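You operate a simulated robot arm through the tools that you are given. There is no shell and no other tool. Be economical: measure what you need, move in short steps, check, and stop when the job is done.

You run a simulated robot arm. Do the job below in one go: nothing can be reset, and whatever is moved stays where it is left.

Task
Clamp the blue roll and push the white cone into its core.
Fine: free the clamp again once the cone is home.

Only the result counts: the job must be done as asked and must still hold three seconds after the hand-in. Knocking over, shifting, dropping, spilling or breaking anything else fails it.

Robot
A 7-joint arm with a two-finger parallel gripper, fixed in place. Base frame: the origin is at the foot of the arm, x ahead of it, y to its left, z up; the work surface is at about z = 0. Readings come in mm, degrees, newtons and seconds.
With the tool pointing down near the work surface it reaches from about 240 to 620 mm from the base axis. Its first joint turns from -66.0 to 66.0 degrees. Payload 2.6 kg.
Tool frame: the origin (TCP) lies between the finger pads and is the grasp point; the fingertips stand 30 mm ahead of it; z points along the fingers, y is the line along which they close. Largest opening 94 mm; finger width 28, thickness 10; the body of the gripper, 50 by 96 mm, starts 55 mm behind the TCP.
Orientation is told as [roll, pitch, yaw] about the base's x, y, z axes, in that order, counted from this pose: with the fingers straight down and closing along the base's y, the tool's x points along the base's -x, its y along +y and its z along -z.

Tools
- The arm moves only by the tool play_rows. Its argument "rows" is a list of rows, each a list of 3 entries, a list of its own where there are three numbers: the shift along the base's x, y, z in units of 150 mm (1.0 is 150 mm), then the turn, a rotation vector about the base's x, y, z in units of 180 degrees (1.0 is 180 degrees), then the closure, from 0 (fully open) to 1 (shut). In form: [[[x, y, z], [wx, wy, wz], fingers], ...]. A call has 1 to 12 rows; each row is the pose to reach, as a shift and turn from the pose commanded when the call began. A call with a number of a shift or a turn outside -1 to 1 is refused whole. Rows are played at 5 a second. More than 50 mm and 8.6 degrees between two rows, or a gripper value outside its range, and nothing of the call is played. A pose out of reach is approached as far as the arm can. The call stops where the force on the tool passes 90 N (or 10 N more than at its start, if that is more) or the arm is blocked; 0.2 s more then pass. Each finger travels about 72 mm/s and halts on what it meets, pressing with about 35 N; the grip force reading is that of the motor and also rises with nothing between the fingers. The clock runs only during rows and for 0.2 s after the last one: add rows that repeat a pose to give the fingers time. It gives the time, the measured TCP pose, the force on the tool (base axes), the opening and the grip force at its end, in the units of the frame above (readings bear some noise), and new pictures: "pictures" is both (left out), scene, wrist or none.
- Cameras (640 x 400 px; columns grow to the right, rows downward): "scene" is fixed at [32.3, 422.7, 577]; the picture's right is [-0.77, -0.64, 0.00], its down [-0.31, 0.37, -0.88] and it looks along [0.56, -0.68, -0.48] (base axes); focal length 325 px, centre (320, 200). "wrist" rides on the gripper at [-37, 0, -58] in the tool frame; the picture's right is [0.00, -1.00, 0.00], its down [0.97, 0.00, -0.24] and it looks along [0.24, 0.00, 0.97] (tool axes); focal length 218 px, centre (320, 200). There is no depth. A picture from a camera that has moved, and an enlarged one, comes with that camera's place and axes in the base frame and with its lens. The place of the scene camera against the robot may be out by one fixed shift of up to 12 mm in any direction.
- enlarge(camera, box): a new picture of the part [left, top, right, bottom] of that camera's present view, enlarged. It takes no simulated time.
- job_done(): hands the job in; it is judged then, once.

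Go step by step. Nothing tells you positions but the pictures and the camera data: compare them with the known pose of the tool, close in by small moves and look again before you grip or let go. The budget is 120 turns and 150 pictures, counting those below and the enlarged ones. Unless the task says otherwise, let go and move clear before handing in, and close with one line.

The tools are called after "Request:" by a JSON object that holds its "name" and its "arguments". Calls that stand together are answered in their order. play_rows: Moves the arm, as the interface text tells. Its arguments: {"type":"object","properties":{"rows":{"type":"array","items":{"type":"array"}},"pictures":{"type":"string","enum":["both","scene","wrist","none"]}},"required":["rows"]} The other tools are called the same way: enlarge (camera, box) takes an enlarged picture of a part of a camera's view; job_done () hands the job in.

At the start:

```text
time_s: 0.0
eef_pos: [347.1, -49.6, 335.7]
tcp_rot: [0.1, -0.1, 0.0]
ft_force: [-0.2, 0.1, 0.0]
grip_width: 94.1
finger_force: 0.0
```

scene: 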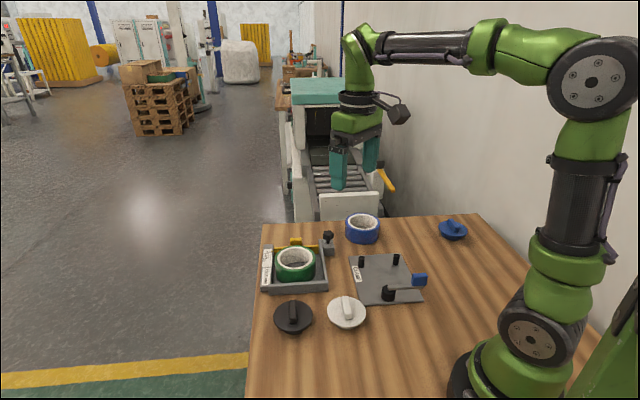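
wrist: 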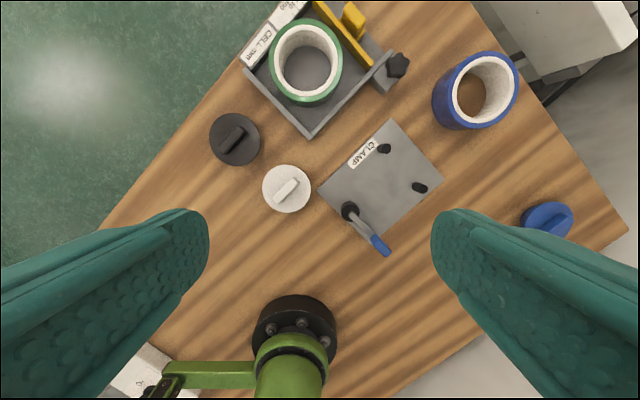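

I see a clamp plate with two pins and a lever with a blue handle, a blue roll behind it, a green roll in a cell, and black, white and blue cones (plugs with tabs). I'll look closer first.

Request:
{"name": "enlarge", "arguments": {"camera": "scene", "box": [250, 200, 490, 350]}}

Request:
{"name": "enlarge", "arguments": {"camera": "wrist", "box": [200, 0, 600, 260]}}

```text
2.67 times, centred on (370, 275) of scene
camera zoom: at [32.3, 422.7, 577.0], right [-0.77, -0.64, 0.0], down [-0.31, 0.37, -0.88], along [0.56, -0.68, -0.48], focal length 866 px, centre (187, 0)
```

zoom: 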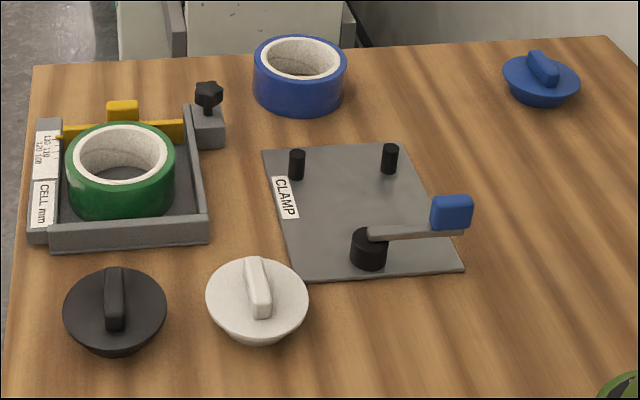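

```text
1.54 times, centred on (400, 130) of wrist
camera zoom: at [383.0, -49.8, 393.9], right [0.0, -1.0, 0.0], down [-0.97, 0.0, 0.24], along [-0.24, 0.0, -0.97], focal length 336 px, centre (197, 308)
```

zoom: 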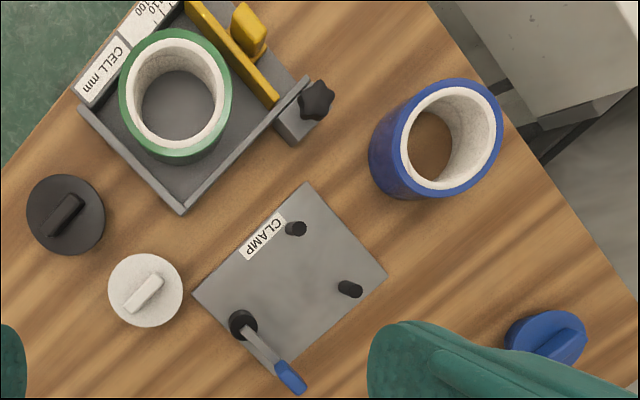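

The clamp seems to have two stop pins and a cam lever, with the roll going between them. I'll move above the clamp for a closer look.

Request:
{"name": "play_rows", "arguments": {"rows": [[[-0.045, -0.183, -0.225], [0, 0, 0], 0], [[-0.09, -0.367, -0.45], [0, 0, 0], 0], [[-0.135, -0.55, -0.675], [0, 0, 0], 0], [[-0.18, -0.733, -0.9], [0, 0, 0], 0], [[-0.18, -0.733, -0.9], [0, 0, 0], 0]], "pictures": "wrist"}}

Request:
{"name": "enlarge", "arguments": {"camera": "scene", "box": [330, 230, 450, 315]}}

```text
time_s: 1.2
eef_pos: [319.7, -161.5, 202.8]
tcp_rot: [-0.1, 0.0, 0.1]
ft_force: [0.0, -0.6, -0.8]
grip_width: 94.0
finger_force: 0.2
camera wrist: at [355.6, -160.6, 261.1], right [0.0, -1.0, 0.0], down [-0.97, 0.0, 0.24], along [-0.24, 0.0, -0.97], focal length 218 px, centre (320, 200)
```

wrist: 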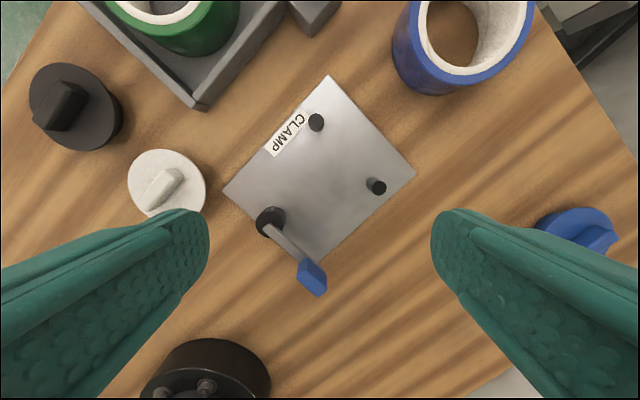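

```text
4.71 times, centred on (390, 272) of scene
camera zoom: at [32.3, 422.6, 577.0], right [-0.77, -0.64, 0.0], down [-0.31, 0.37, -0.88], along [0.56, -0.68, -0.48], focal length 1528 px, centre (-9, -141)
```

zoom: 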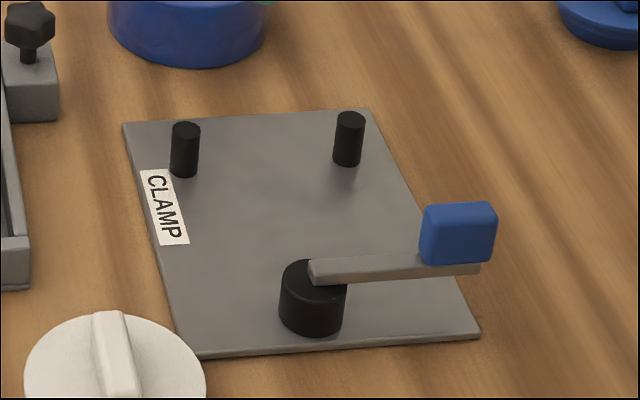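

The cam is a black cylinder with a lever mounted off-centre. I'll zoom in on the wrist view for coordinates.

Request:
{"name": "enlarge", "arguments": {"camera": "wrist", "box": [210, 60, 434, 300]}}

Request:
{"name": "enlarge", "arguments": {"camera": "wrist", "box": [360, 0, 560, 125]}}

```text
1.67 times, centred on (322, 180) of wrist
camera zoom: at [355.6, -160.6, 261.1], right [0.0, -1.0, 0.0], down [-0.97, 0.0, 0.24], along [-0.24, 0.0, -0.97], focal length 364 px, centre (317, 233)
```

zoom: 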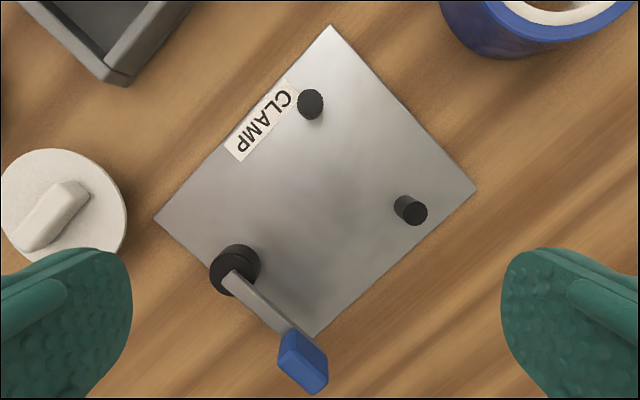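

```text
3.20 times, centred on (460, 62) of wrist
camera zoom: at [355.6, -160.6, 261.1], right [0.0, -1.0, 0.0], down [-0.97, 0.0, 0.24], along [-0.24, 0.0, -0.97], focal length 698 px, centre (-128, 640)
```

zoom: 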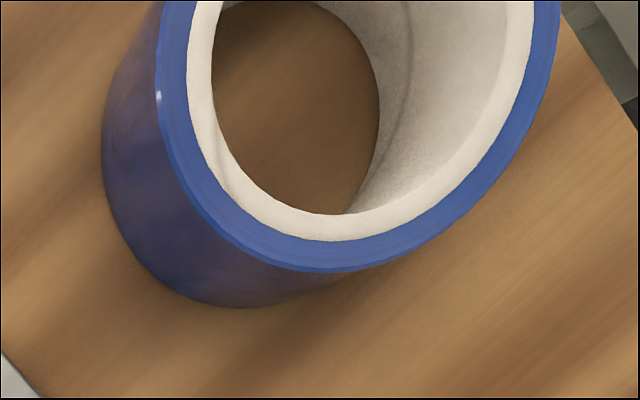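

Plate centre is about (315,-161), pins near (380,-157) and (313,-225), cam near (268,-103). I want a closer look at the cam and lever.

Request:
{"name": "play_rows", "arguments": {"rows": [[[-0.12, 0.13, -0.13], [0, 0, 0], 0], [[-0.24, 0.26, -0.26], [0, 0, 0], 0], [[-0.36, 0.39, -0.4], [0, 0, 0], 0], [[-0.36, 0.39, -0.4], [0, 0, 0], 0]], "pictures": "none"}}

Request:
{"name": "enlarge", "arguments": {"camera": "wrist", "box": [200, 50, 440, 350]}}

```text
time_s: 2.2
eef_pos: [265.2, -103.9, 141.2]
tcp_rot: [0.0, 0.0, 0.0]
ft_force: [-0.4, 0.9, 0.0]
grip_width: 93.7
finger_force: 0.0
```

```text
1.33 times, centred on (320, 200) of wrist
camera zoom: at [300.9, -103.4, 199.0], right [0.0, -1.0, 0.0], down [-0.97, 0.0, 0.24], along [-0.24, 0.0, -0.97], focal length 291 px, centre (320, 200)
```

zoom: 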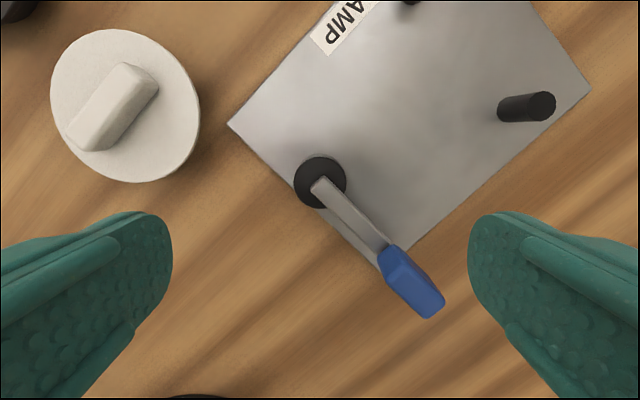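

The cam is a round cylinder at about (269,-103) with the lever pointing along (-0.7,-0.7). Now I measure the blue roll from above.

Request:
{"name": "play_rows", "arguments": {"rows": [[[0.2, -0.2, 0.15], [0, 0, 0], 0], [[0.4, -0.4, 0.3], [0, 0, 0], 0], [[0.6, -0.6, 0.4], [0, 0, 0], 0], [[0.8, -0.8, 0.4], [0, 0, 0], 0], [[1.0, -1.0, 0.4], [0, 0, 0], 0], [[1.0, -1.0, 0.4], [0, 0, 0], 0]], "pictures": "wrist"}}

Request:
{"name": "enlarge", "arguments": {"camera": "scene", "box": [330, 195, 400, 255]}}

```text
time_s: 3.6
eef_pos: [415.9, -252.9, 202.0]
tcp_rot: [0.0, 0.0, 0.1]
ft_force: [0.3, 0.6, -0.1]
grip_width: 94.1
finger_force: 0.1
camera wrist: at [452.4, -252.3, 260.1], right [0.0, -1.0, 0.0], down [-0.97, 0.0, 0.24], along [-0.24, 0.0, -0.97], focal length 218 px, centre (320, 200)
```

wrist: 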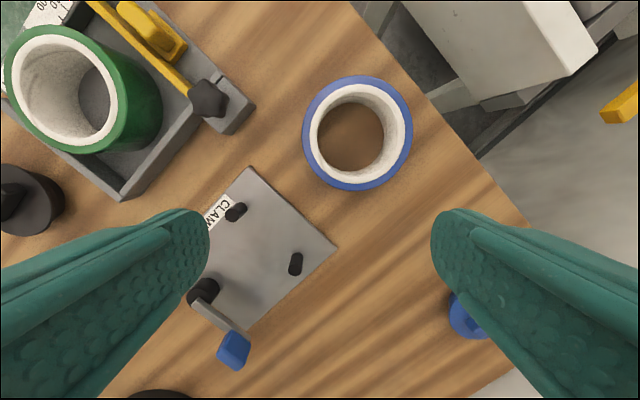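

```text
6.67 times, centred on (365, 225) of scene
camera zoom: at [32.4, 422.6, 577.0], right [-0.77, -0.64, 0.0], down [-0.31, 0.37, -0.88], along [0.56, -0.68, -0.48], focal length 2165 px, centre (20, 33)
```

zoom: 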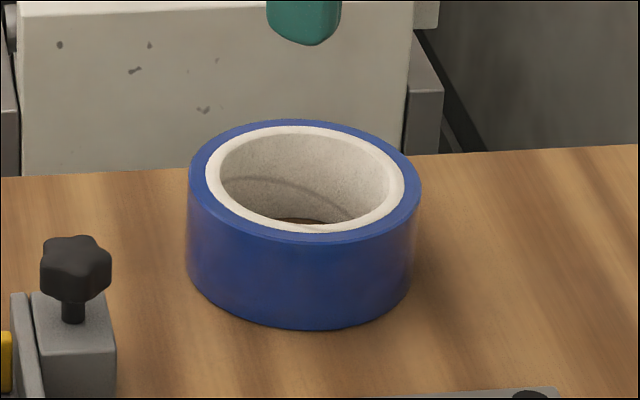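

Request:
{"name": "enlarge", "arguments": {"camera": "wrist", "box": [280, 60, 440, 200]}}

```text
2.86 times, centred on (360, 130) of wrist
camera zoom: at [452.4, -252.3, 260.1], right [0.0, -1.0, 0.0], down [-0.97, 0.0, 0.24], along [-0.24, 0.0, -0.97], focal length 624 px, centre (206, 400)
```

zoom: 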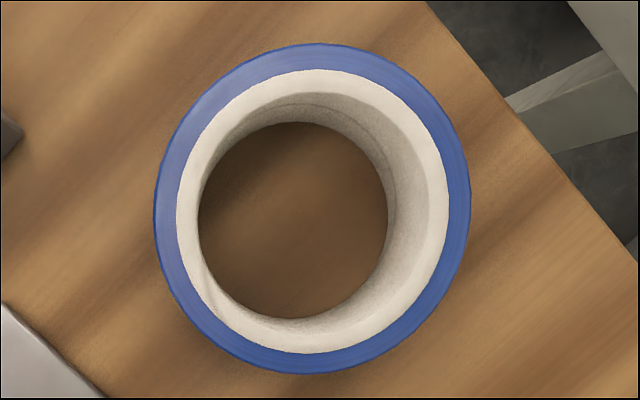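

The blue roll is centred at about (461,-287), with Ø104 outside, Ø76 core and 47 mm height, so it is too wide to grip across. I'll grip its wall on the (+,+) side with one finger in the core. First I hover above that wall, with the tool turned -45° and partly closed.

Request:
{"name": "play_rows", "arguments": {"rows": [[[0.085, 0, -0.1], [0, 0, -0.0417], 0.2], [[0.17, 0, -0.2], [0, 0, -0.0833], 0.4], [[0.255, 0, -0.3], [0, 0, -0.125], 0.5], [[0.34, -0.01, -0.4], [0, 0, -0.1667], 0.5], [[0.425, -0.015, -0.45], [0, 0, -0.2083], 0.5], [[0.511, -0.02, -0.5], [0, 0, -0.25], 0.5], [[0.511, -0.02, -0.5], [0, 0, -0.25], 0.5]]}}

```text
time_s: 5.2
eef_pos: [492.8, -254.2, 126.0]
tcp_rot: [0.0, 0.0, -45.2]
ft_force: [0.2, -0.4, 0.8]
grip_width: 46.9
finger_force: 0.2
camera wrist: at [518.5, -280.2, 183.9], right [-0.71, -0.71, 0.0], down [-0.69, 0.69, 0.24], along [-0.17, 0.17, -0.97], focal length 218 px, centre (320, 200)
```

scene: 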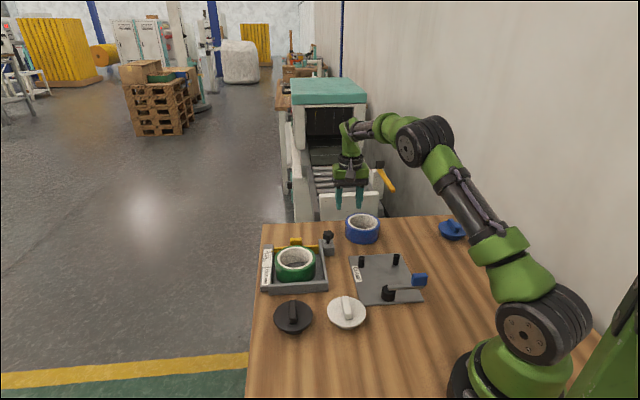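
wrist: 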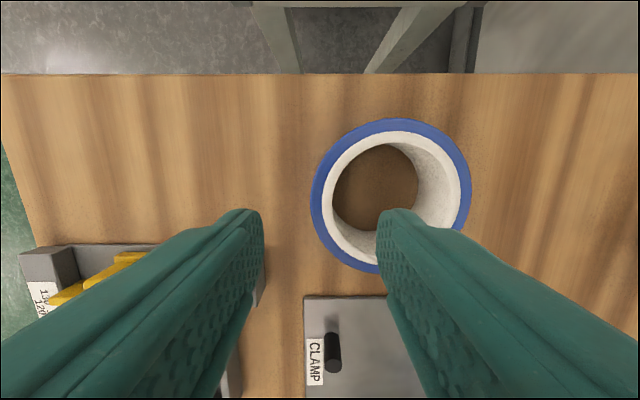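

The estimate holds: TCP sits over the wall centre within about 1 mm. I descend and grip.

Request:
{"name": "play_rows", "arguments": {"rows": [[[-0.004, -0.01, -0.25], [0, 0, 0], 0.5], [[-0.004, -0.01, -0.45], [0, 0, 0], 0.5], [[-0.004, -0.01, -0.587], [0, 0, 0], 0.5], [[-0.004, -0.01, -0.587], [0, 0, 0], 0.5], [[-0.004, -0.01, -0.587], [0, 0, 0], 0.7], [[-0.004, -0.01, -0.587], [0, 0, 0], 1], [[-0.004, -0.01, -0.587], [0, 0, 0], 1], [[-0.004, -0.01, -0.587], [0, 0, 0], 1]], "pictures": "wrist"}}

```text
time_s: 7.0
eef_pos: [493.7, -257.2, 38.1]
tcp_rot: [0.0, -0.1, -44.9]
ft_force: [0.1, -0.7, -0.4]
grip_width: 18.5
finger_force: 34.7
camera wrist: at [518.9, -282.4, 95.4], right [-0.71, -0.71, 0.0], down [-0.69, 0.69, 0.24], along [-0.17, 0.17, -0.97], focal length 218 px, centre (320, 200)
```

wrist: 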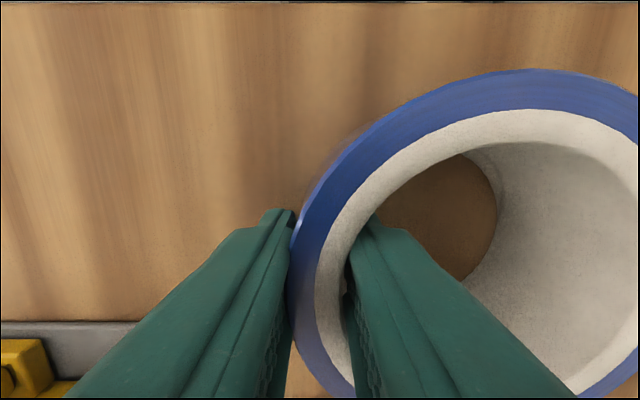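

Gripped at 18.5 mm. I lift and carry the roll to a hover over the clamp.

Request:
{"name": "play_rows", "arguments": {"rows": [[[0, 0, 0.2], [0, 0, 0], 1], [[0, 0, 0.45], [0, 0, 0], 1], [[-0.16, 0.138, 0.45], [0, 0, 0], 1], [[-0.323, 0.277, 0.45], [0, 0, 0], 1], [[-0.485, 0.415, 0.45], [0, 0, 0], 1], [[-0.647, 0.553, 0.45], [0, 0, 0], 1], [[-0.808, 0.692, 0.45], [0, 0, 0], 1], [[-0.97, 0.83, 0.45], [0, 0, 0], 1], [[-0.97, 0.83, 0.45], [0, 0, 0], 1]]}}

Request:
{"name": "enlarge", "arguments": {"camera": "scene", "box": [310, 200, 450, 320]}}

```text
time_s: 9.0
eef_pos: [347.7, -132.0, 106.1]
tcp_rot: [-0.1, 0.0, -45.0]
ft_force: [0.2, 0.8, -1.5]
grip_width: 18.7
finger_force: 35.0
camera wrist: at [372.5, -157.6, 164.1], right [-0.71, -0.71, 0.0], down [-0.69, 0.69, 0.24], along [-0.17, 0.17, -0.97], focal length 218 px, centre (320, 200)
```

scene: 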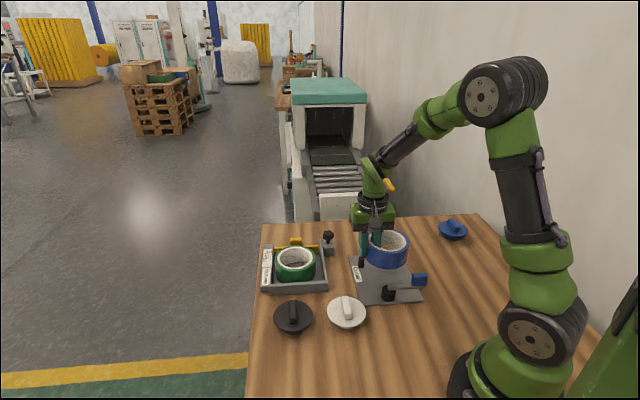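
wrist: 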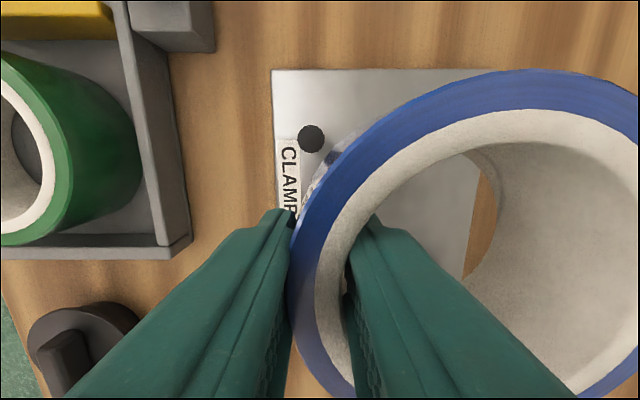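

```text
3.33 times, centred on (380, 260) of scene
camera zoom: at [32.3, 422.7, 577.0], right [-0.77, -0.64, 0.0], down [-0.31, 0.37, -0.88], along [0.56, -0.68, -0.48], focal length 1082 px, centre (120, 0)
```

zoom: 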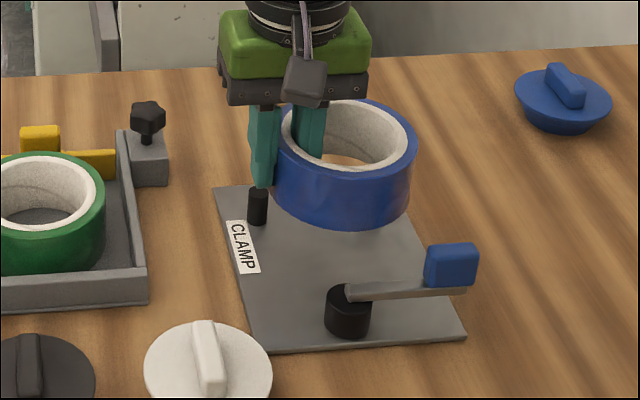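

Pin positions confirmed: pins at u=157 and 62, n=380, with the roll centred at u≈110 and about 6 mm short of the pins. I lower it onto the plate.

Request:
{"name": "play_rows", "arguments": {"rows": [[[0, 0, -0.15], [0, 0, 0], 1], [[0, 0, -0.3], [0, 0, 0], 1], [[0, 0, -0.38], [0, 0, 0], 1], [[0, 0, -0.4], [0, 0, 0], 1], [[0, 0, -0.42], [0, 0, 0], 1], [[0, 0, -0.42], [0, 0, 0], 1]]}}

Request:
{"name": "enlarge", "arguments": {"camera": "scene", "box": [310, 200, 450, 320]}}

```text
time_s: 10.4
eef_pos: [346.6, -131.8, 41.9]
tcp_rot: [0.1, 0.0, -45.0]
ft_force: [-10.0, 3.9, 27.0]
grip_width: 18.9
finger_force: 35.1
camera wrist: at [372.5, -157.6, 101.2], right [-0.71, -0.71, 0.0], down [-0.69, 0.69, 0.24], along [-0.17, 0.17, -0.97], focal length 218 px, centre (320, 200)
```

scene: 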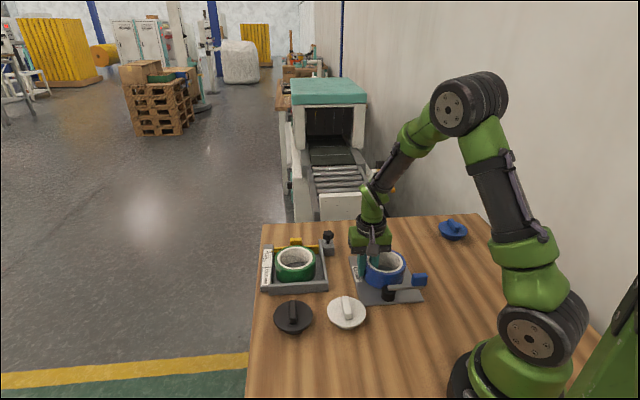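
wrist: 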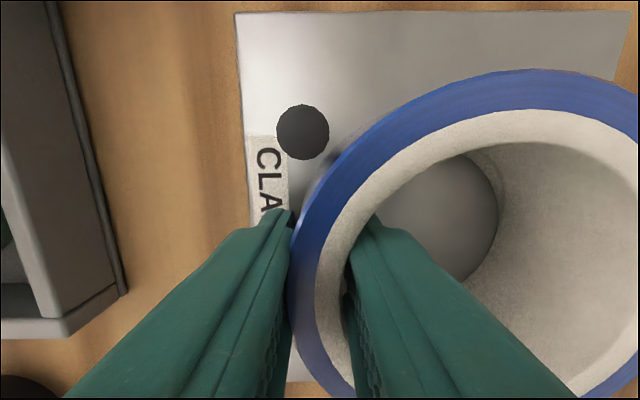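

```text
3.33 times, centred on (380, 260) of scene
camera zoom: at [32.2, 422.7, 577.0], right [-0.77, -0.64, 0.0], down [-0.31, 0.37, -0.88], along [0.56, -0.68, -0.48], focal length 1082 px, centre (120, 0)
```

zoom: 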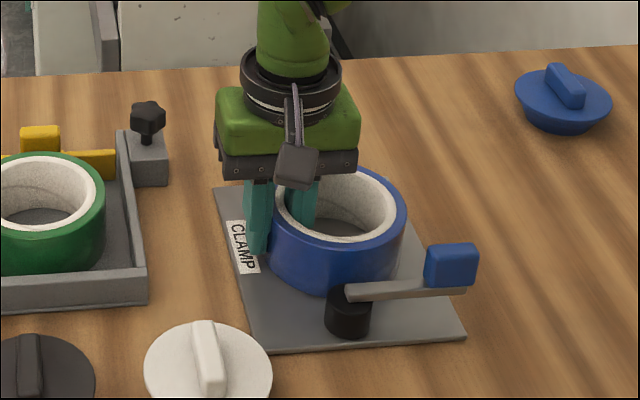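

The roll is on the plate (27 N). I ease up slightly and slide it toward the pins in small steps.

Request:
{"name": "play_rows", "arguments": {"rows": [[[0, 0, 0.008], [0, 0, 0], 1], [[0.0094, -0.0094, 0.008], [0, 0, 0], 1], [[0.0188, -0.0188, 0.008], [0, 0, 0], 1], [[0.0235, -0.0235, 0.008], [0, 0, 0], 1], [[0.0235, -0.0235, 0.008], [0, 0, 0], 1]], "pictures": "wrist"}}

```text
time_s: 11.6
eef_pos: [349.1, -133.9, 43.3]
tcp_rot: [0.2, 0.2, -45.1]
ft_force: [-4.8, 17.2, 9.7]
grip_width: 18.8
finger_force: 34.7
camera wrist: at [375.1, -159.7, 101.1], right [-0.71, -0.71, 0.0], down [-0.69, 0.69, 0.24], along [-0.17, 0.17, -0.97], focal length 218 px, centre (320, 200)
```

wrist: 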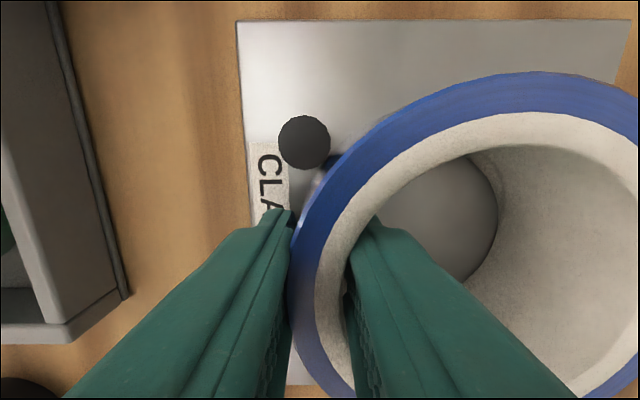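

Request:
{"name": "play_rows", "arguments": {"rows": [[[0.0094, -0.0094, 0], [0, 0, 0], 1], [[0.0141, -0.0141, 0], [0, 0, 0], 1], [[0.0141, -0.0141, 0], [0, 0, 0], 1]], "pictures": "wrist"}}

```text
time_s: 12.4
eef_pos: [352.8, -135.2, 43.9]
tcp_rot: [0.2, 0.3, -45.0]
ft_force: [-2.4, 28.0, 10.9]
grip_width: 19.8
finger_force: 34.7
camera wrist: at [378.0, -161.3, 100.9], right [-0.71, -0.71, 0.0], down [-0.69, 0.69, 0.24], along [-0.17, 0.17, -0.97], focal length 218 px, centre (320, 200)
```

wrist: 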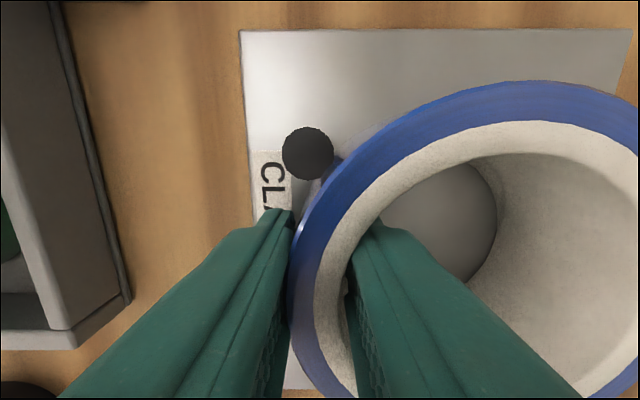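

The roll is now slipping in the grip, so it is bearing on a pin. I release and lift clear.

Request:
{"name": "play_rows", "arguments": {"rows": [[[0, 0, 0], [0, 0, 0], 0.7], [[0, 0, 0], [0, 0, 0], 0.5], [[0, 0, 0], [0, 0, 0], 0.5], [[0, 0, 0.2], [0, 0, 0], 0.5], [[0, 0, 0.45], [0, 0, 0], 0.5], [[-0.15, 0.1, 0.75], [0, 0, 0], 0.5], [[-0.3, 0.1, 0.95], [0, 0, 0], 0.5], [[-0.3, 0.1, 0.95], [0, 0, 0], 0.5]]}}

Request:
{"name": "enlarge", "arguments": {"camera": "scene", "box": [310, 220, 450, 320]}}

Request:
{"name": "enlarge", "arguments": {"camera": "wrist", "box": [240, 130, 440, 330]}}

```text
refused: row 6 steps farther than a row can; nothing moved
```

```text
4.00 times, centred on (380, 270) of scene
camera zoom: at [32.3, 422.7, 577.0], right [-0.77, -0.64, 0.0], down [-0.31, 0.37, -0.88], along [0.56, -0.68, -0.48], focal length 1299 px, centre (80, -80)
```

zoom: 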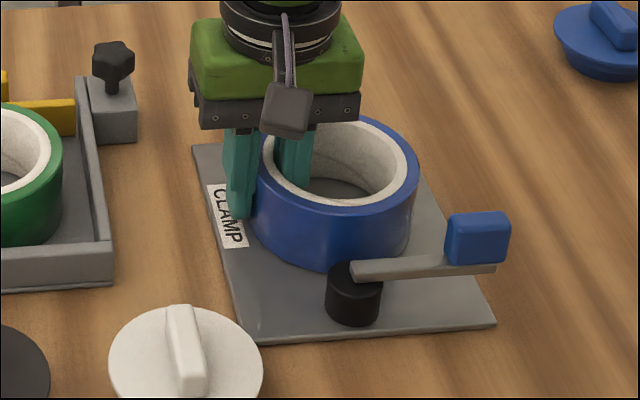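

```text
2.00 times, centred on (340, 230) of wrist
camera zoom: at [378.0, -161.3, 100.9], right [-0.71, -0.71, 0.0], down [-0.69, 0.69, 0.24], along [-0.17, 0.17, -0.97], focal length 436 px, centre (280, 140)
```

zoom: 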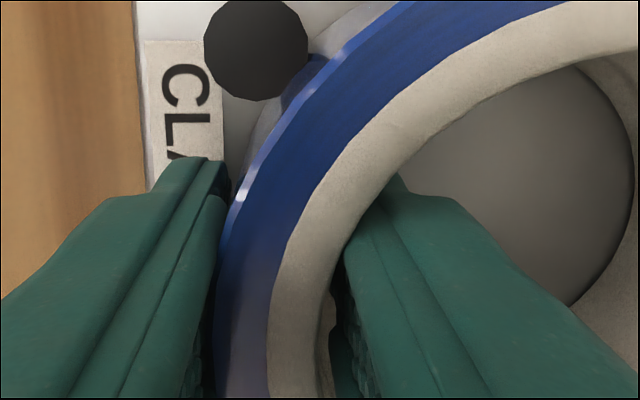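

Request:
{"name": "play_rows", "arguments": {"rows": [[[0, 0, 0], [0, 0, 0], 0.7], [[0, 0, 0], [0, 0, 0], 0.5], [[0, 0, 0], [0, 0, 0], 0.5], [[0, 0, 0.2], [0, 0, 0], 0.5], [[0, 0, 0.45], [0, 0, 0], 0.5], [[-0.1, 0.05, 0.7], [0, 0, 0], 0.5], [[-0.2, 0.1, 0.95], [0, 0, 0], 0.5], [[-0.3, 0.1, 1.0], [0, 0, 0], 0.5], [[-0.3, 0.1, 1.0], [0, 0, 0], 0.5]], "pictures": "wrist"}}

Request:
{"name": "enlarge", "arguments": {"camera": "scene", "box": [310, 220, 450, 320]}}

```text
time_s: 14.4
eef_pos: [307.1, -122.7, 192.4]
tcp_rot: [0.0, -0.1, -45.0]
ft_force: [0.9, 0.1, -0.7]
grip_width: 47.0
finger_force: 0.0
camera wrist: at [332.2, -147.7, 251.1], right [-0.71, -0.71, 0.0], down [-0.69, 0.69, 0.24], along [-0.17, 0.17, -0.97], focal length 218 px, centre (320, 200)
```

wrist: 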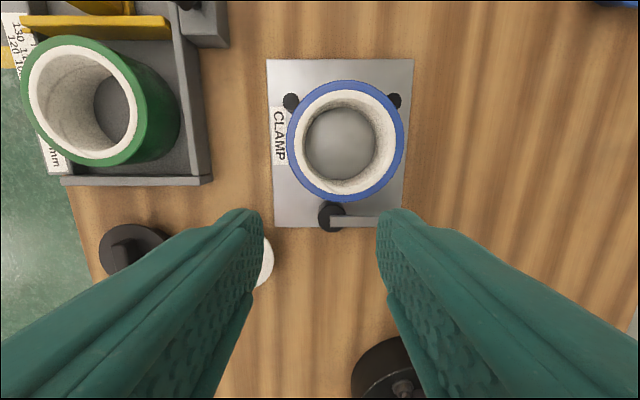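

```text
4.00 times, centred on (380, 270) of scene
camera zoom: at [32.3, 422.7, 577.0], right [-0.77, -0.64, 0.0], down [-0.31, 0.37, -0.88], along [0.56, -0.68, -0.48], focal length 1299 px, centre (80, -80)
```

zoom: 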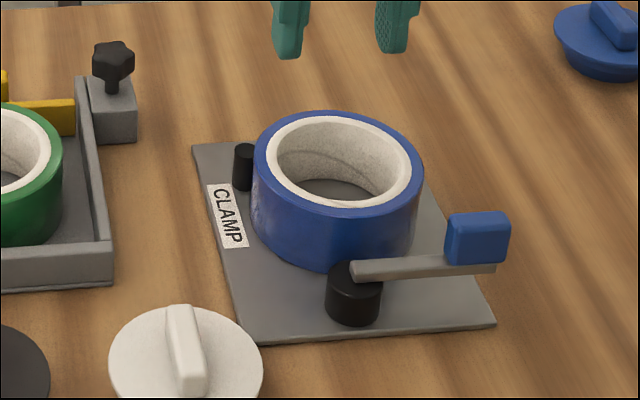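

The roll sits against both pins. Next comes the lever: it should swing away from the roll, clockwise from above. I'll grip its arm with the tool turned 90° and start by hovering above it.

Request:
{"name": "play_rows", "arguments": {"rows": [[[-0.03, 0, 0], [0, 0, 0.0417], 0.6], [[-0.08, 0, 0], [0, 0, 0.0833], 0.7], [[-0.13, 0, 0], [0, 0, 0.125], 0.7], [[-0.18, 0, 0], [0, 0, 0.1667], 0.7], [[-0.23, 0, -0.05], [0, 0, 0.2083], 0.7], [[-0.28, 0, -0.1], [0, 0, 0.25], 0.7], [[-0.33, -0.02, -0.15], [0, 0, 0.2917], 0.7], [[-0.38, -0.04, -0.2], [0, 0, 0.3333], 0.7], [[-0.42, -0.06, -0.25], [0, 0, 0.375], 0.7], [[-0.459, -0.073, -0.3], [0, 0, 0.4167], 0.7], [[-0.459, -0.073, -0.4], [0, 0, 0.4583], 0.7], [[-0.459, -0.073, -0.5], [0, 0, 0.5], 0.7]]}}

Request:
{"name": "enlarge", "arguments": {"camera": "scene", "box": [330, 220, 470, 320]}}

```text
time_s: 17.0
eef_pos: [238.3, -134.0, 118.0]
tcp_rot: [0.0, 0.0, 45.3]
ft_force: [0.8, -0.7, 0.6]
grip_width: 28.3
finger_force: 0.1
camera wrist: at [263.3, -106.8, 176.2], right [0.71, -0.7, 0.0], down [-0.68, -0.69, 0.24], along [-0.17, -0.17, -0.97], focal length 218 px, centre (320, 200)
```

scene: 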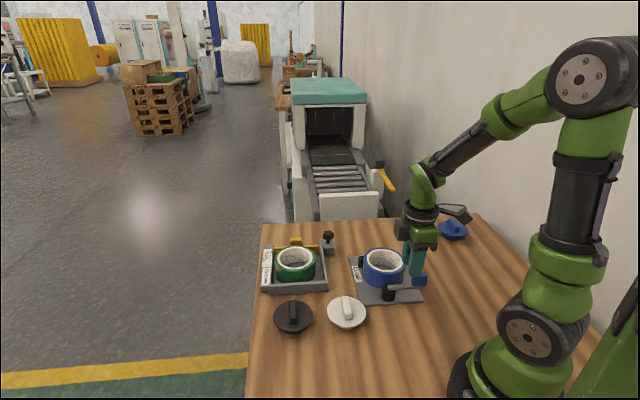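
wrist: 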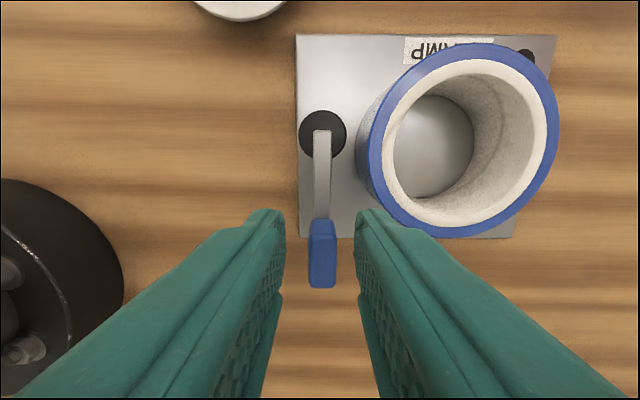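

```text
4.00 times, centred on (400, 270) of scene
camera zoom: at [32.3, 422.7, 577.0], right [-0.77, -0.64, 0.0], down [-0.31, 0.37, -0.88], along [0.56, -0.68, -0.48], focal length 1299 px, centre (0, -80)
```

zoom: 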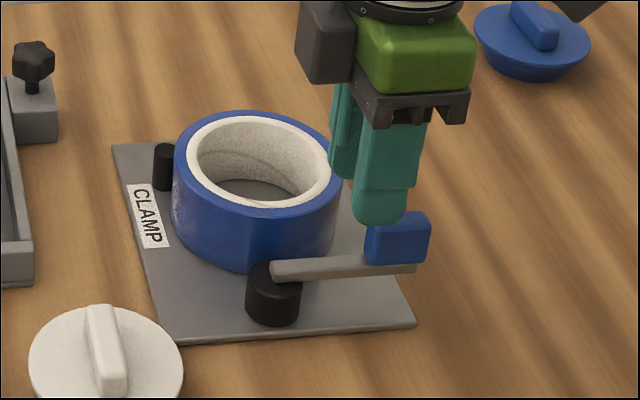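

The cam centre is at u≈118.7 with the lever root near it, so the pivot is probably at u≈113. The knob spans roughly u=26 to 66. I'll grip the inner half of the knob.

Request:
{"name": "play_rows", "arguments": {"rows": [[[-0.0833, -0.0833, 0], [0, 0, 0], 0.68], [[-0.0833, -0.0833, -0.2], [0, 0, 0], 0.68], [[-0.0833, -0.0833, -0.35], [0, 0, 0], 0.68], [[-0.0833, -0.0833, -0.44], [0, 0, 0], 0.68], [[-0.0833, -0.0833, -0.44], [0, 0, 0], 0.8], [[-0.0833, -0.0833, -0.44], [0, 0, 0], 1], [[-0.0833, -0.0833, -0.44], [0, 0, 0], 1]]}}

Request:
{"name": "enlarge", "arguments": {"camera": "scene", "box": [330, 220, 470, 320]}}

```text
time_s: 18.6
eef_pos: [225.0, -147.3, 52.8]
tcp_rot: [0.0, 0.0, 45.0]
ft_force: [-0.4, -2.5, -0.1]
grip_width: 20.1
finger_force: 45.5
camera wrist: at [251.1, -120.7, 110.8], right [0.71, -0.71, 0.0], down [-0.69, -0.69, 0.24], along [-0.17, -0.17, -0.97], focal length 218 px, centre (320, 200)
```

scene: 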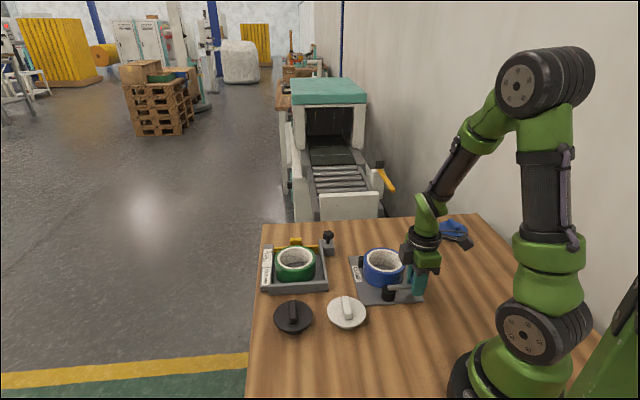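
wrist: 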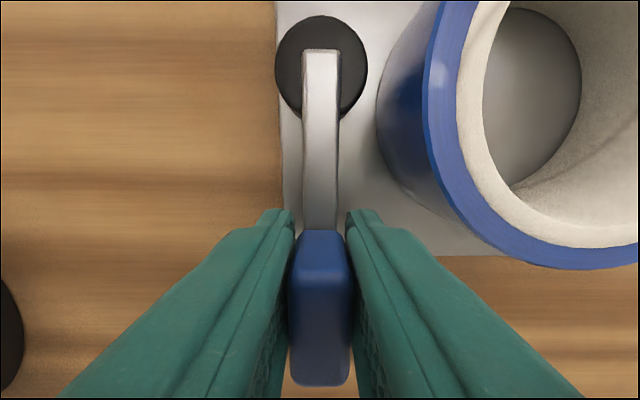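

```text
4.00 times, centred on (400, 270) of scene
camera zoom: at [32.3, 422.6, 577.0], right [-0.77, -0.64, 0.0], down [-0.31, 0.37, -0.88], along [0.56, -0.68, -0.48], focal length 1299 px, centre (0, -80)
```

zoom: 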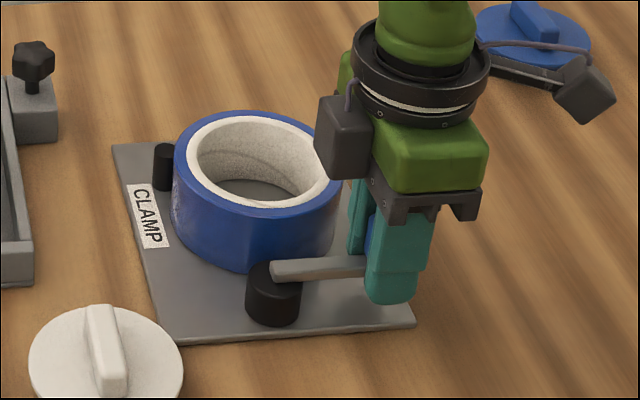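

The knob is firmly held. I swing it a first 15° clockwise about the pivot and check force and cam motion.

Request:
{"name": "play_rows", "arguments": {"rows": [[[-0.0351, 0.04, 0], [0, 0, -0.0417], 1], [[-0.0646, 0.0842, 0], [0, 0, -0.0833], 1], [[-0.0646, 0.0842, 0], [0, 0, -0.0833], 1]], "pictures": "wrist"}}

```text
time_s: 19.4
eef_pos: [215.9, -134.4, 53.2]
tcp_rot: [-0.1, 0.0, 29.9]
ft_force: [3.5, -7.5, -2.7]
grip_width: 20.0
finger_force: 45.3
camera wrist: at [247.5, -114.7, 110.9], right [0.5, -0.87, 0.0], down [-0.84, -0.49, 0.24], along [-0.21, -0.12, -0.97], focal length 218 px, centre (320, 200)
```

wrist: 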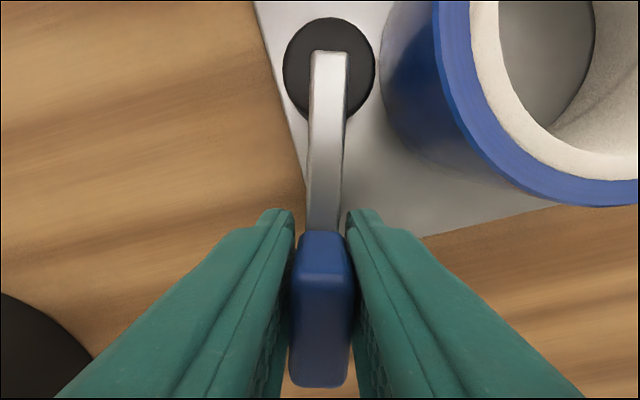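

The lever turns freely, the cam centre moved toward the roll, and the geometry now gives the pivot at u≈110, n≈263 with R≈55. I continue the arc to about 61°.

Request:
{"name": "play_rows", "arguments": {"rows": [[[-0.0184, 0.0419, 0], [0, 0, -0.0417], 1], [[-0.0325, 0.0872, 0], [0, 0, -0.0833], 1], [[-0.0405, 0.1348, 0], [0, 0, -0.125], 1], [[-0.0424, 0.1819, 0], [0, 0, -0.1667], 1], [[-0.0382, 0.2295, 0], [0, 0, -0.2083], 1], [[-0.0278, 0.2757, 0], [0, 0, -0.25], 1], [[-0.0278, 0.2757, 0], [0, 0, -0.25], 1]]}}

```text
time_s: 21.0
eef_pos: [212.7, -91.3, 53.6]
tcp_rot: [0.0, -0.1, -15.1]
ft_force: [19.0, -8.3, -21.2]
grip_width: 19.9
finger_force: 45.1
camera wrist: at [247.8, -101.3, 111.1], right [-0.26, -0.97, 0.0], down [-0.94, 0.25, 0.24], along [-0.23, 0.06, -0.97], focal length 218 px, centre (320, 200)
```

scene: 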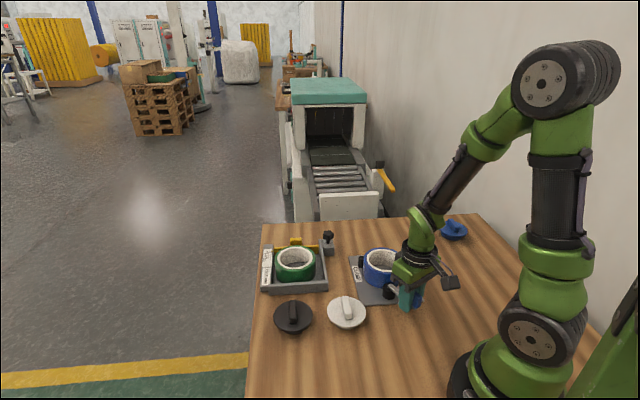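
wrist: 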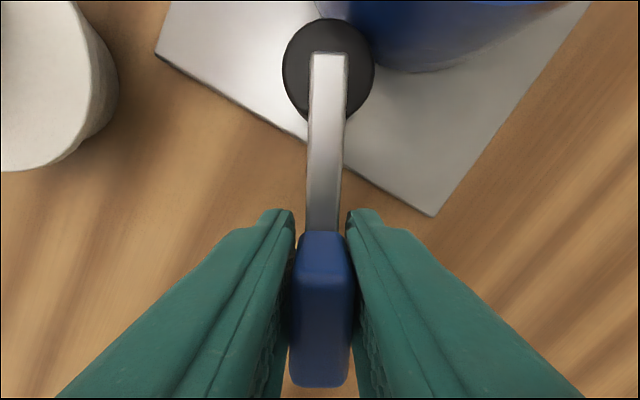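

Still turning with modest force and the gap to the roll closing. I continue to 90° in small steps.

Request:
{"name": "play_rows", "arguments": {"rows": [[[0.0203, 0.0504, 0], [0, 0, -0.04], 1], [[0.0419, 0.0891, 0], [0, 0, -0.08], 1], [[0.0683, 0.1249, 0], [0, 0, -0.12], 1], [[0.0896, 0.148, 0], [0, 0, -0.146], 1], [[0.0896, 0.148, 0], [0, 0, -0.146], 1]]}}

Request:
{"name": "enlarge", "arguments": {"camera": "scene", "box": [310, 220, 450, 320]}}

```text
time_s: 22.2
eef_pos: [223.2, -72.4, 52.3]
tcp_rot: [-0.3, -0.1, -41.5]
ft_force: [-23.0, -52.9, 28.9]
grip_width: 20.0
finger_force: 45.0
camera wrist: at [251.0, -96.5, 110.8], right [-0.66, -0.75, 0.0], down [-0.73, 0.65, 0.24], along [-0.18, 0.16, -0.97], focal length 218 px, centre (320, 200)
```

scene: 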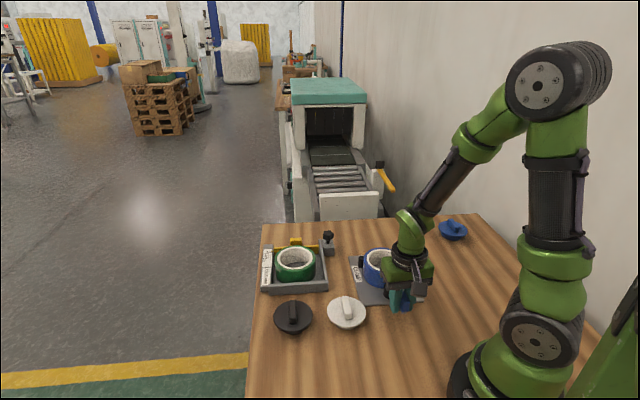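
wrist: 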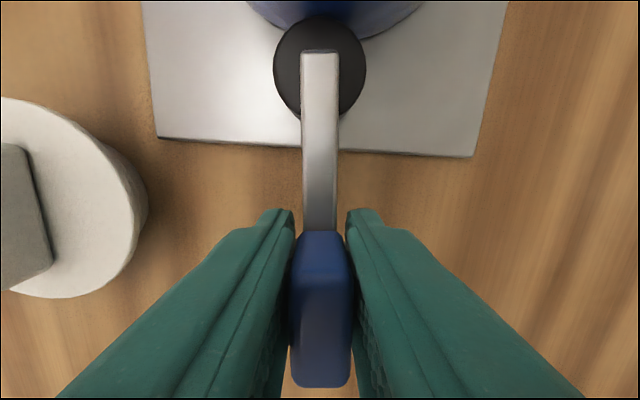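

```text
4.00 times, centred on (380, 270) of scene
camera zoom: at [32.3, 422.7, 577.0], right [-0.77, -0.64, 0.0], down [-0.31, 0.37, -0.88], along [0.56, -0.68, -0.48], focal length 1299 px, centre (80, -80)
```

zoom: 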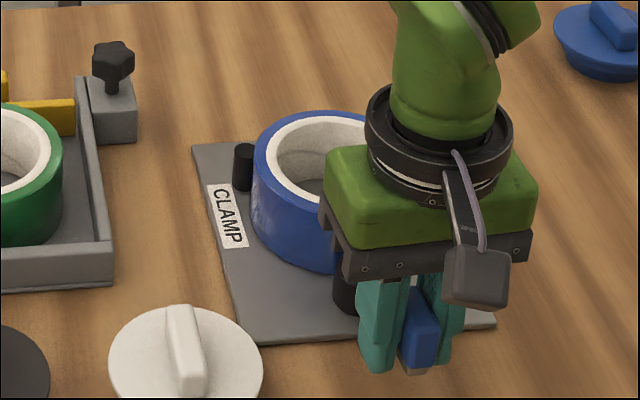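

The force rose to about 54 N against the turn at about 87°, so the cam is tight on the roll. I release the knob carefully, lift and check that it stays.

Request:
{"name": "play_rows", "arguments": {"rows": [[[0.0896, 0.148, 0], [0, 0, 0], 1]], "pictures": "none"}}

```text
time_s: 22.5
eef_pos: [224.1, -73.0, 52.1]
tcp_rot: [-0.6, 0.1, -42.3]
ft_force: [-16.0, -21.2, 13.3]
grip_width: 20.1
finger_force: 44.7
stopped in row 1: the force on the tool passed its limit (the readings are from after the stop); the commanded pose is now the measured one
```

That last row was an unintended repeat of an offset, but the force limit stopped it with hardly any motion. Now I release properly and lift.

Request:
{"name": "play_rows", "arguments": {"rows": [[[0, 0, 0], [0, 0, 0], 0.8], [[0, 0, 0], [0, 0, 0], 0.68], [[0, 0, 0], [0, 0, 0], 0.68], [[0, 0, 0.2], [0, 0, 0], 0.68], [[0, 0, 0.45], [0, 0, 0], 0.68], [[0, 0, 0.7], [0, 0, 0], 0.68], [[0.1, 0, 0.95], [0, 0, 0], 0.68], [[0.1, 0, 0.95], [0, 0, 0], 0.68]]}}

Request:
{"name": "enlarge", "arguments": {"camera": "scene", "box": [310, 220, 450, 340]}}

```text
time_s: 24.3
eef_pos: [237.7, -74.3, 194.0]
tcp_rot: [-0.6, 0.1, -42.0]
ft_force: [0.7, 0.2, 0.5]
grip_width: 30.1
finger_force: 0.2
camera wrist: at [264.9, -97.8, 252.5], right [-0.67, -0.74, 0.01], down [-0.72, 0.65, 0.24], along [-0.19, 0.15, -0.97], focal length 218 px, centre (320, 200)
```

scene: 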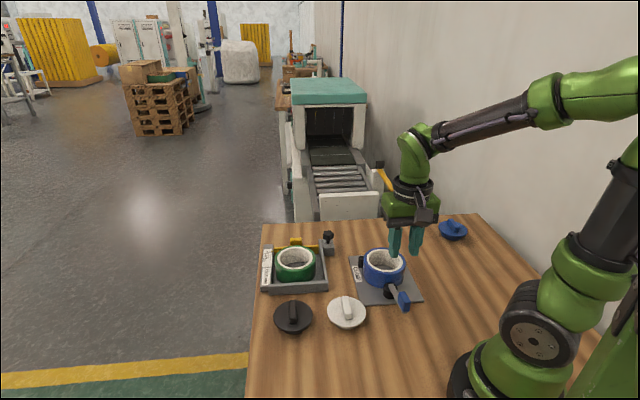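
wrist: 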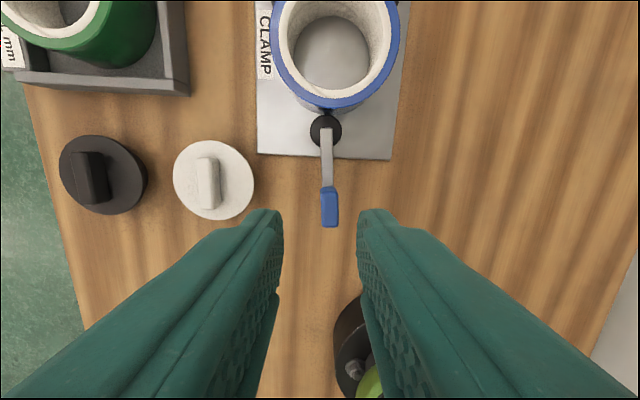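

```text
3.33 times, centred on (380, 280) of scene
camera zoom: at [32.3, 422.7, 577.0], right [-0.77, -0.64, 0.0], down [-0.31, 0.37, -0.88], along [0.56, -0.68, -0.48], focal length 1082 px, centre (120, -67)
```

zoom: 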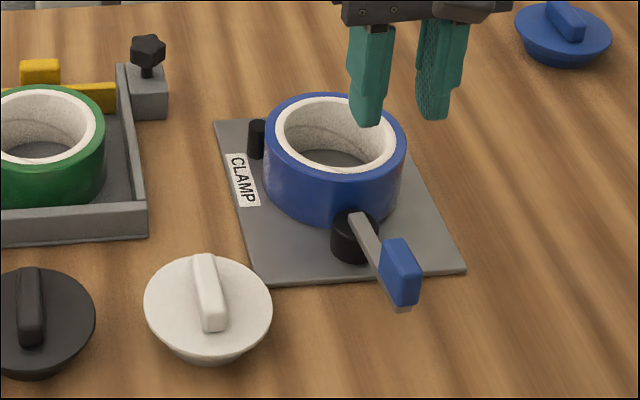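

The lever holds the clamp. The white cone's centre is about (312,6.5), with its tab along n, so the -45° orientation suits it. I hover over it for alignment.

Request:
{"name": "play_rows", "arguments": {"rows": [[[0.16, 0.18, -0.1], [0.0033, 0, -0.008], 0.57], [[0.33, 0.36, -0.2], [0.0033, 0, -0.0167], 0.57], [[0.495, 0.54, -0.3], [0.0033, 0, -0.0167], 0.57], [[0.495, 0.54, -0.427], [0.0033, 0, -0.0167], 0.57], [[0.495, 0.54, -0.427], [0.0033, 0, -0.0167], 0.57]]}}

Request:
{"name": "enlarge", "arguments": {"camera": "scene", "box": [300, 260, 400, 350]}}

```text
time_s: 25.5
eef_pos: [314.6, 9.2, 128.9]
tcp_rot: [-0.1, 0.6, -45.1]
ft_force: [0.5, 0.9, -0.3]
grip_width: 40.2
finger_force: 0.1
camera wrist: at [339.3, -16.6, 187.0], right [-0.71, -0.71, 0.0], down [-0.68, 0.69, 0.25], along [-0.18, 0.17, -0.97], focal length 218 px, centre (320, 200)
```

scene: 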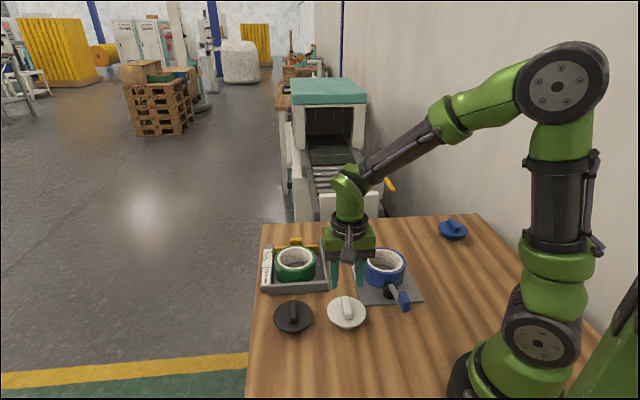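
wrist: 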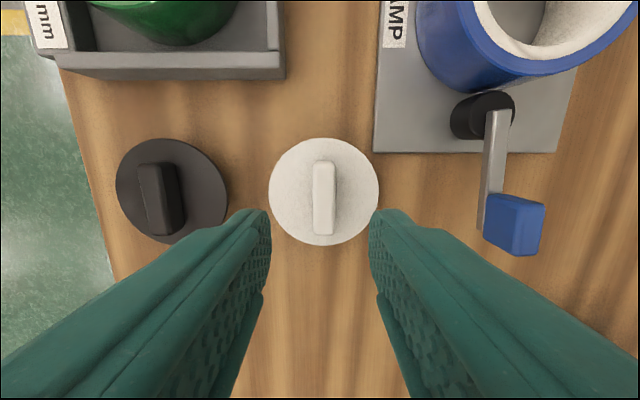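

```text
4.44 times, centred on (350, 305) of scene
camera zoom: at [32.3, 422.7, 577.0], right [-0.77, -0.64, 0.0], down [-0.31, 0.37, -0.88], along [0.56, -0.68, -0.48], focal length 1443 px, centre (187, -267)
```

zoom: 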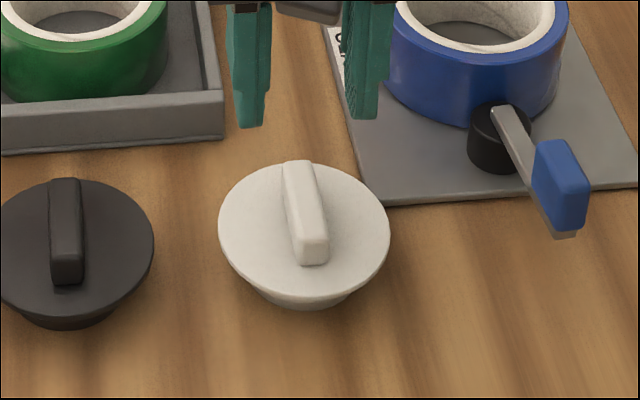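

I align over the tab (shift about -3.6 mm in u, -1.5 mm in n), correct the tilt and descend to just above the flange.

Request:
{"name": "play_rows", "arguments": {"rows": [[[-0.024, -0.01, -0.1], [0, -0.0033, 0], 0.57], [[-0.024, -0.01, -0.3], [0, -0.0033, 0], 0.57], [[-0.024, -0.01, -0.447], [0, -0.0033, 0], 0.57], [[-0.024, -0.01, -0.447], [0, -0.0033, 0], 0.57]], "pictures": "wrist"}}

Request:
{"name": "enlarge", "arguments": {"camera": "scene", "box": [300, 260, 400, 350]}}

```text
time_s: 26.5
eef_pos: [311.1, 7.0, 62.1]
tcp_rot: [0.3, 0.1, -45.2]
ft_force: [0.4, -0.1, -0.1]
grip_width: 40.4
finger_force: 0.1
camera wrist: at [335.6, -18.9, 120.0], right [-0.71, -0.71, 0.0], down [-0.69, 0.69, 0.24], along [-0.17, 0.17, -0.97], focal length 218 px, centre (320, 200)
```

wrist: 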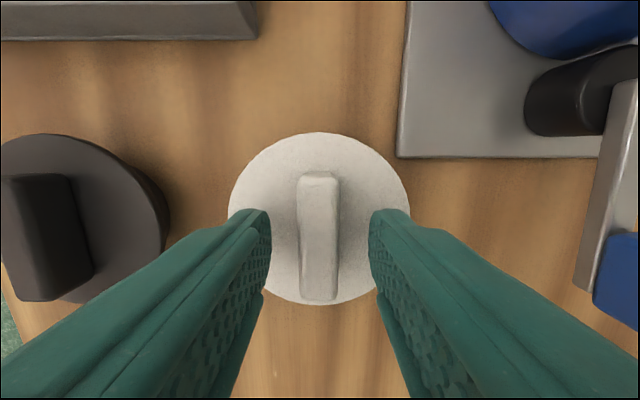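

```text
4.44 times, centred on (350, 305) of scene
camera zoom: at [32.3, 422.7, 577.0], right [-0.77, -0.64, 0.0], down [-0.31, 0.37, -0.88], along [0.56, -0.68, -0.48], focal length 1443 px, centre (187, -267)
```

zoom: 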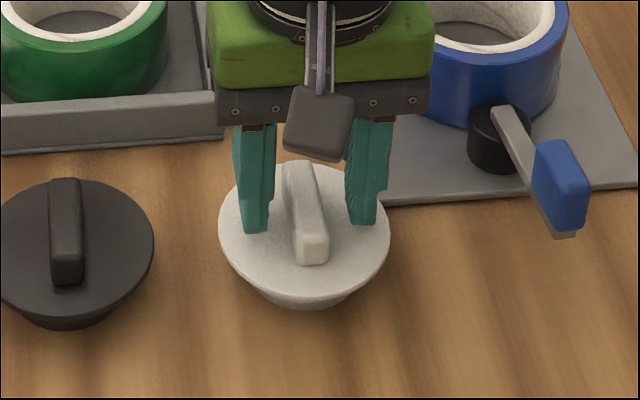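

Request:
{"name": "play_rows", "arguments": {"rows": [[[0, 0, -0.0133], [0, 0, 0], 0.57], [[0, 0, -0.0267], [0, 0, 0], 0.57], [[0, 0, -0.04], [0, 0, 0], 0.57], [[0, 0, -0.0467], [0, 0, 0], 0.57]], "pictures": "none"}}

Request:
{"name": "enlarge", "arguments": {"camera": "scene", "box": [310, 270, 380, 340]}}

```text
time_s: 27.5
eef_pos: [310.1, 7.1, 55.9]
tcp_rot: [0.3, -0.1, -45.1]
ft_force: [0.0, 0.0, -0.2]
grip_width: 40.5
finger_force: 0.1
```

```text
5.71 times, centred on (345, 305) of scene
camera zoom: at [32.3, 422.7, 577.0], right [-0.77, -0.64, 0.0], down [-0.31, 0.37, -0.88], along [0.56, -0.68, -0.48], focal length 1856 px, centre (177, -400)
```

zoom: 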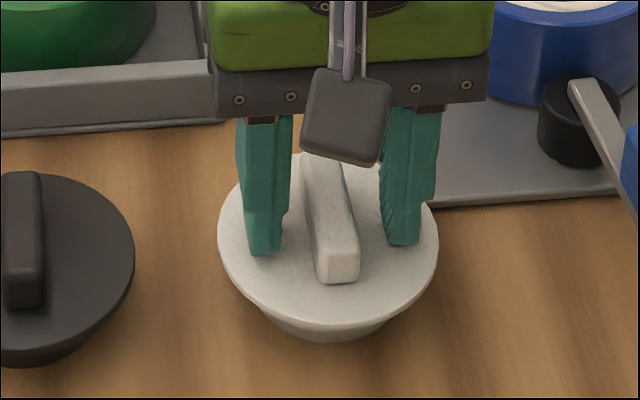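

Request:
{"name": "play_rows", "arguments": {"rows": [[[0, 0, -0.008], [0, 0, 0], 0.57], [[0, 0, -0.0147], [0, 0, 0], 0.57], [[0, 0, -0.0147], [0, 0, 0], 0.57]], "pictures": "none"}}

```text
time_s: 28.3
eef_pos: [310.9, 6.8, 56.7]
tcp_rot: [0.4, 0.1, -45.2]
ft_force: [-8.1, 0.7, 39.6]
grip_width: 40.8
finger_force: 0.2
```

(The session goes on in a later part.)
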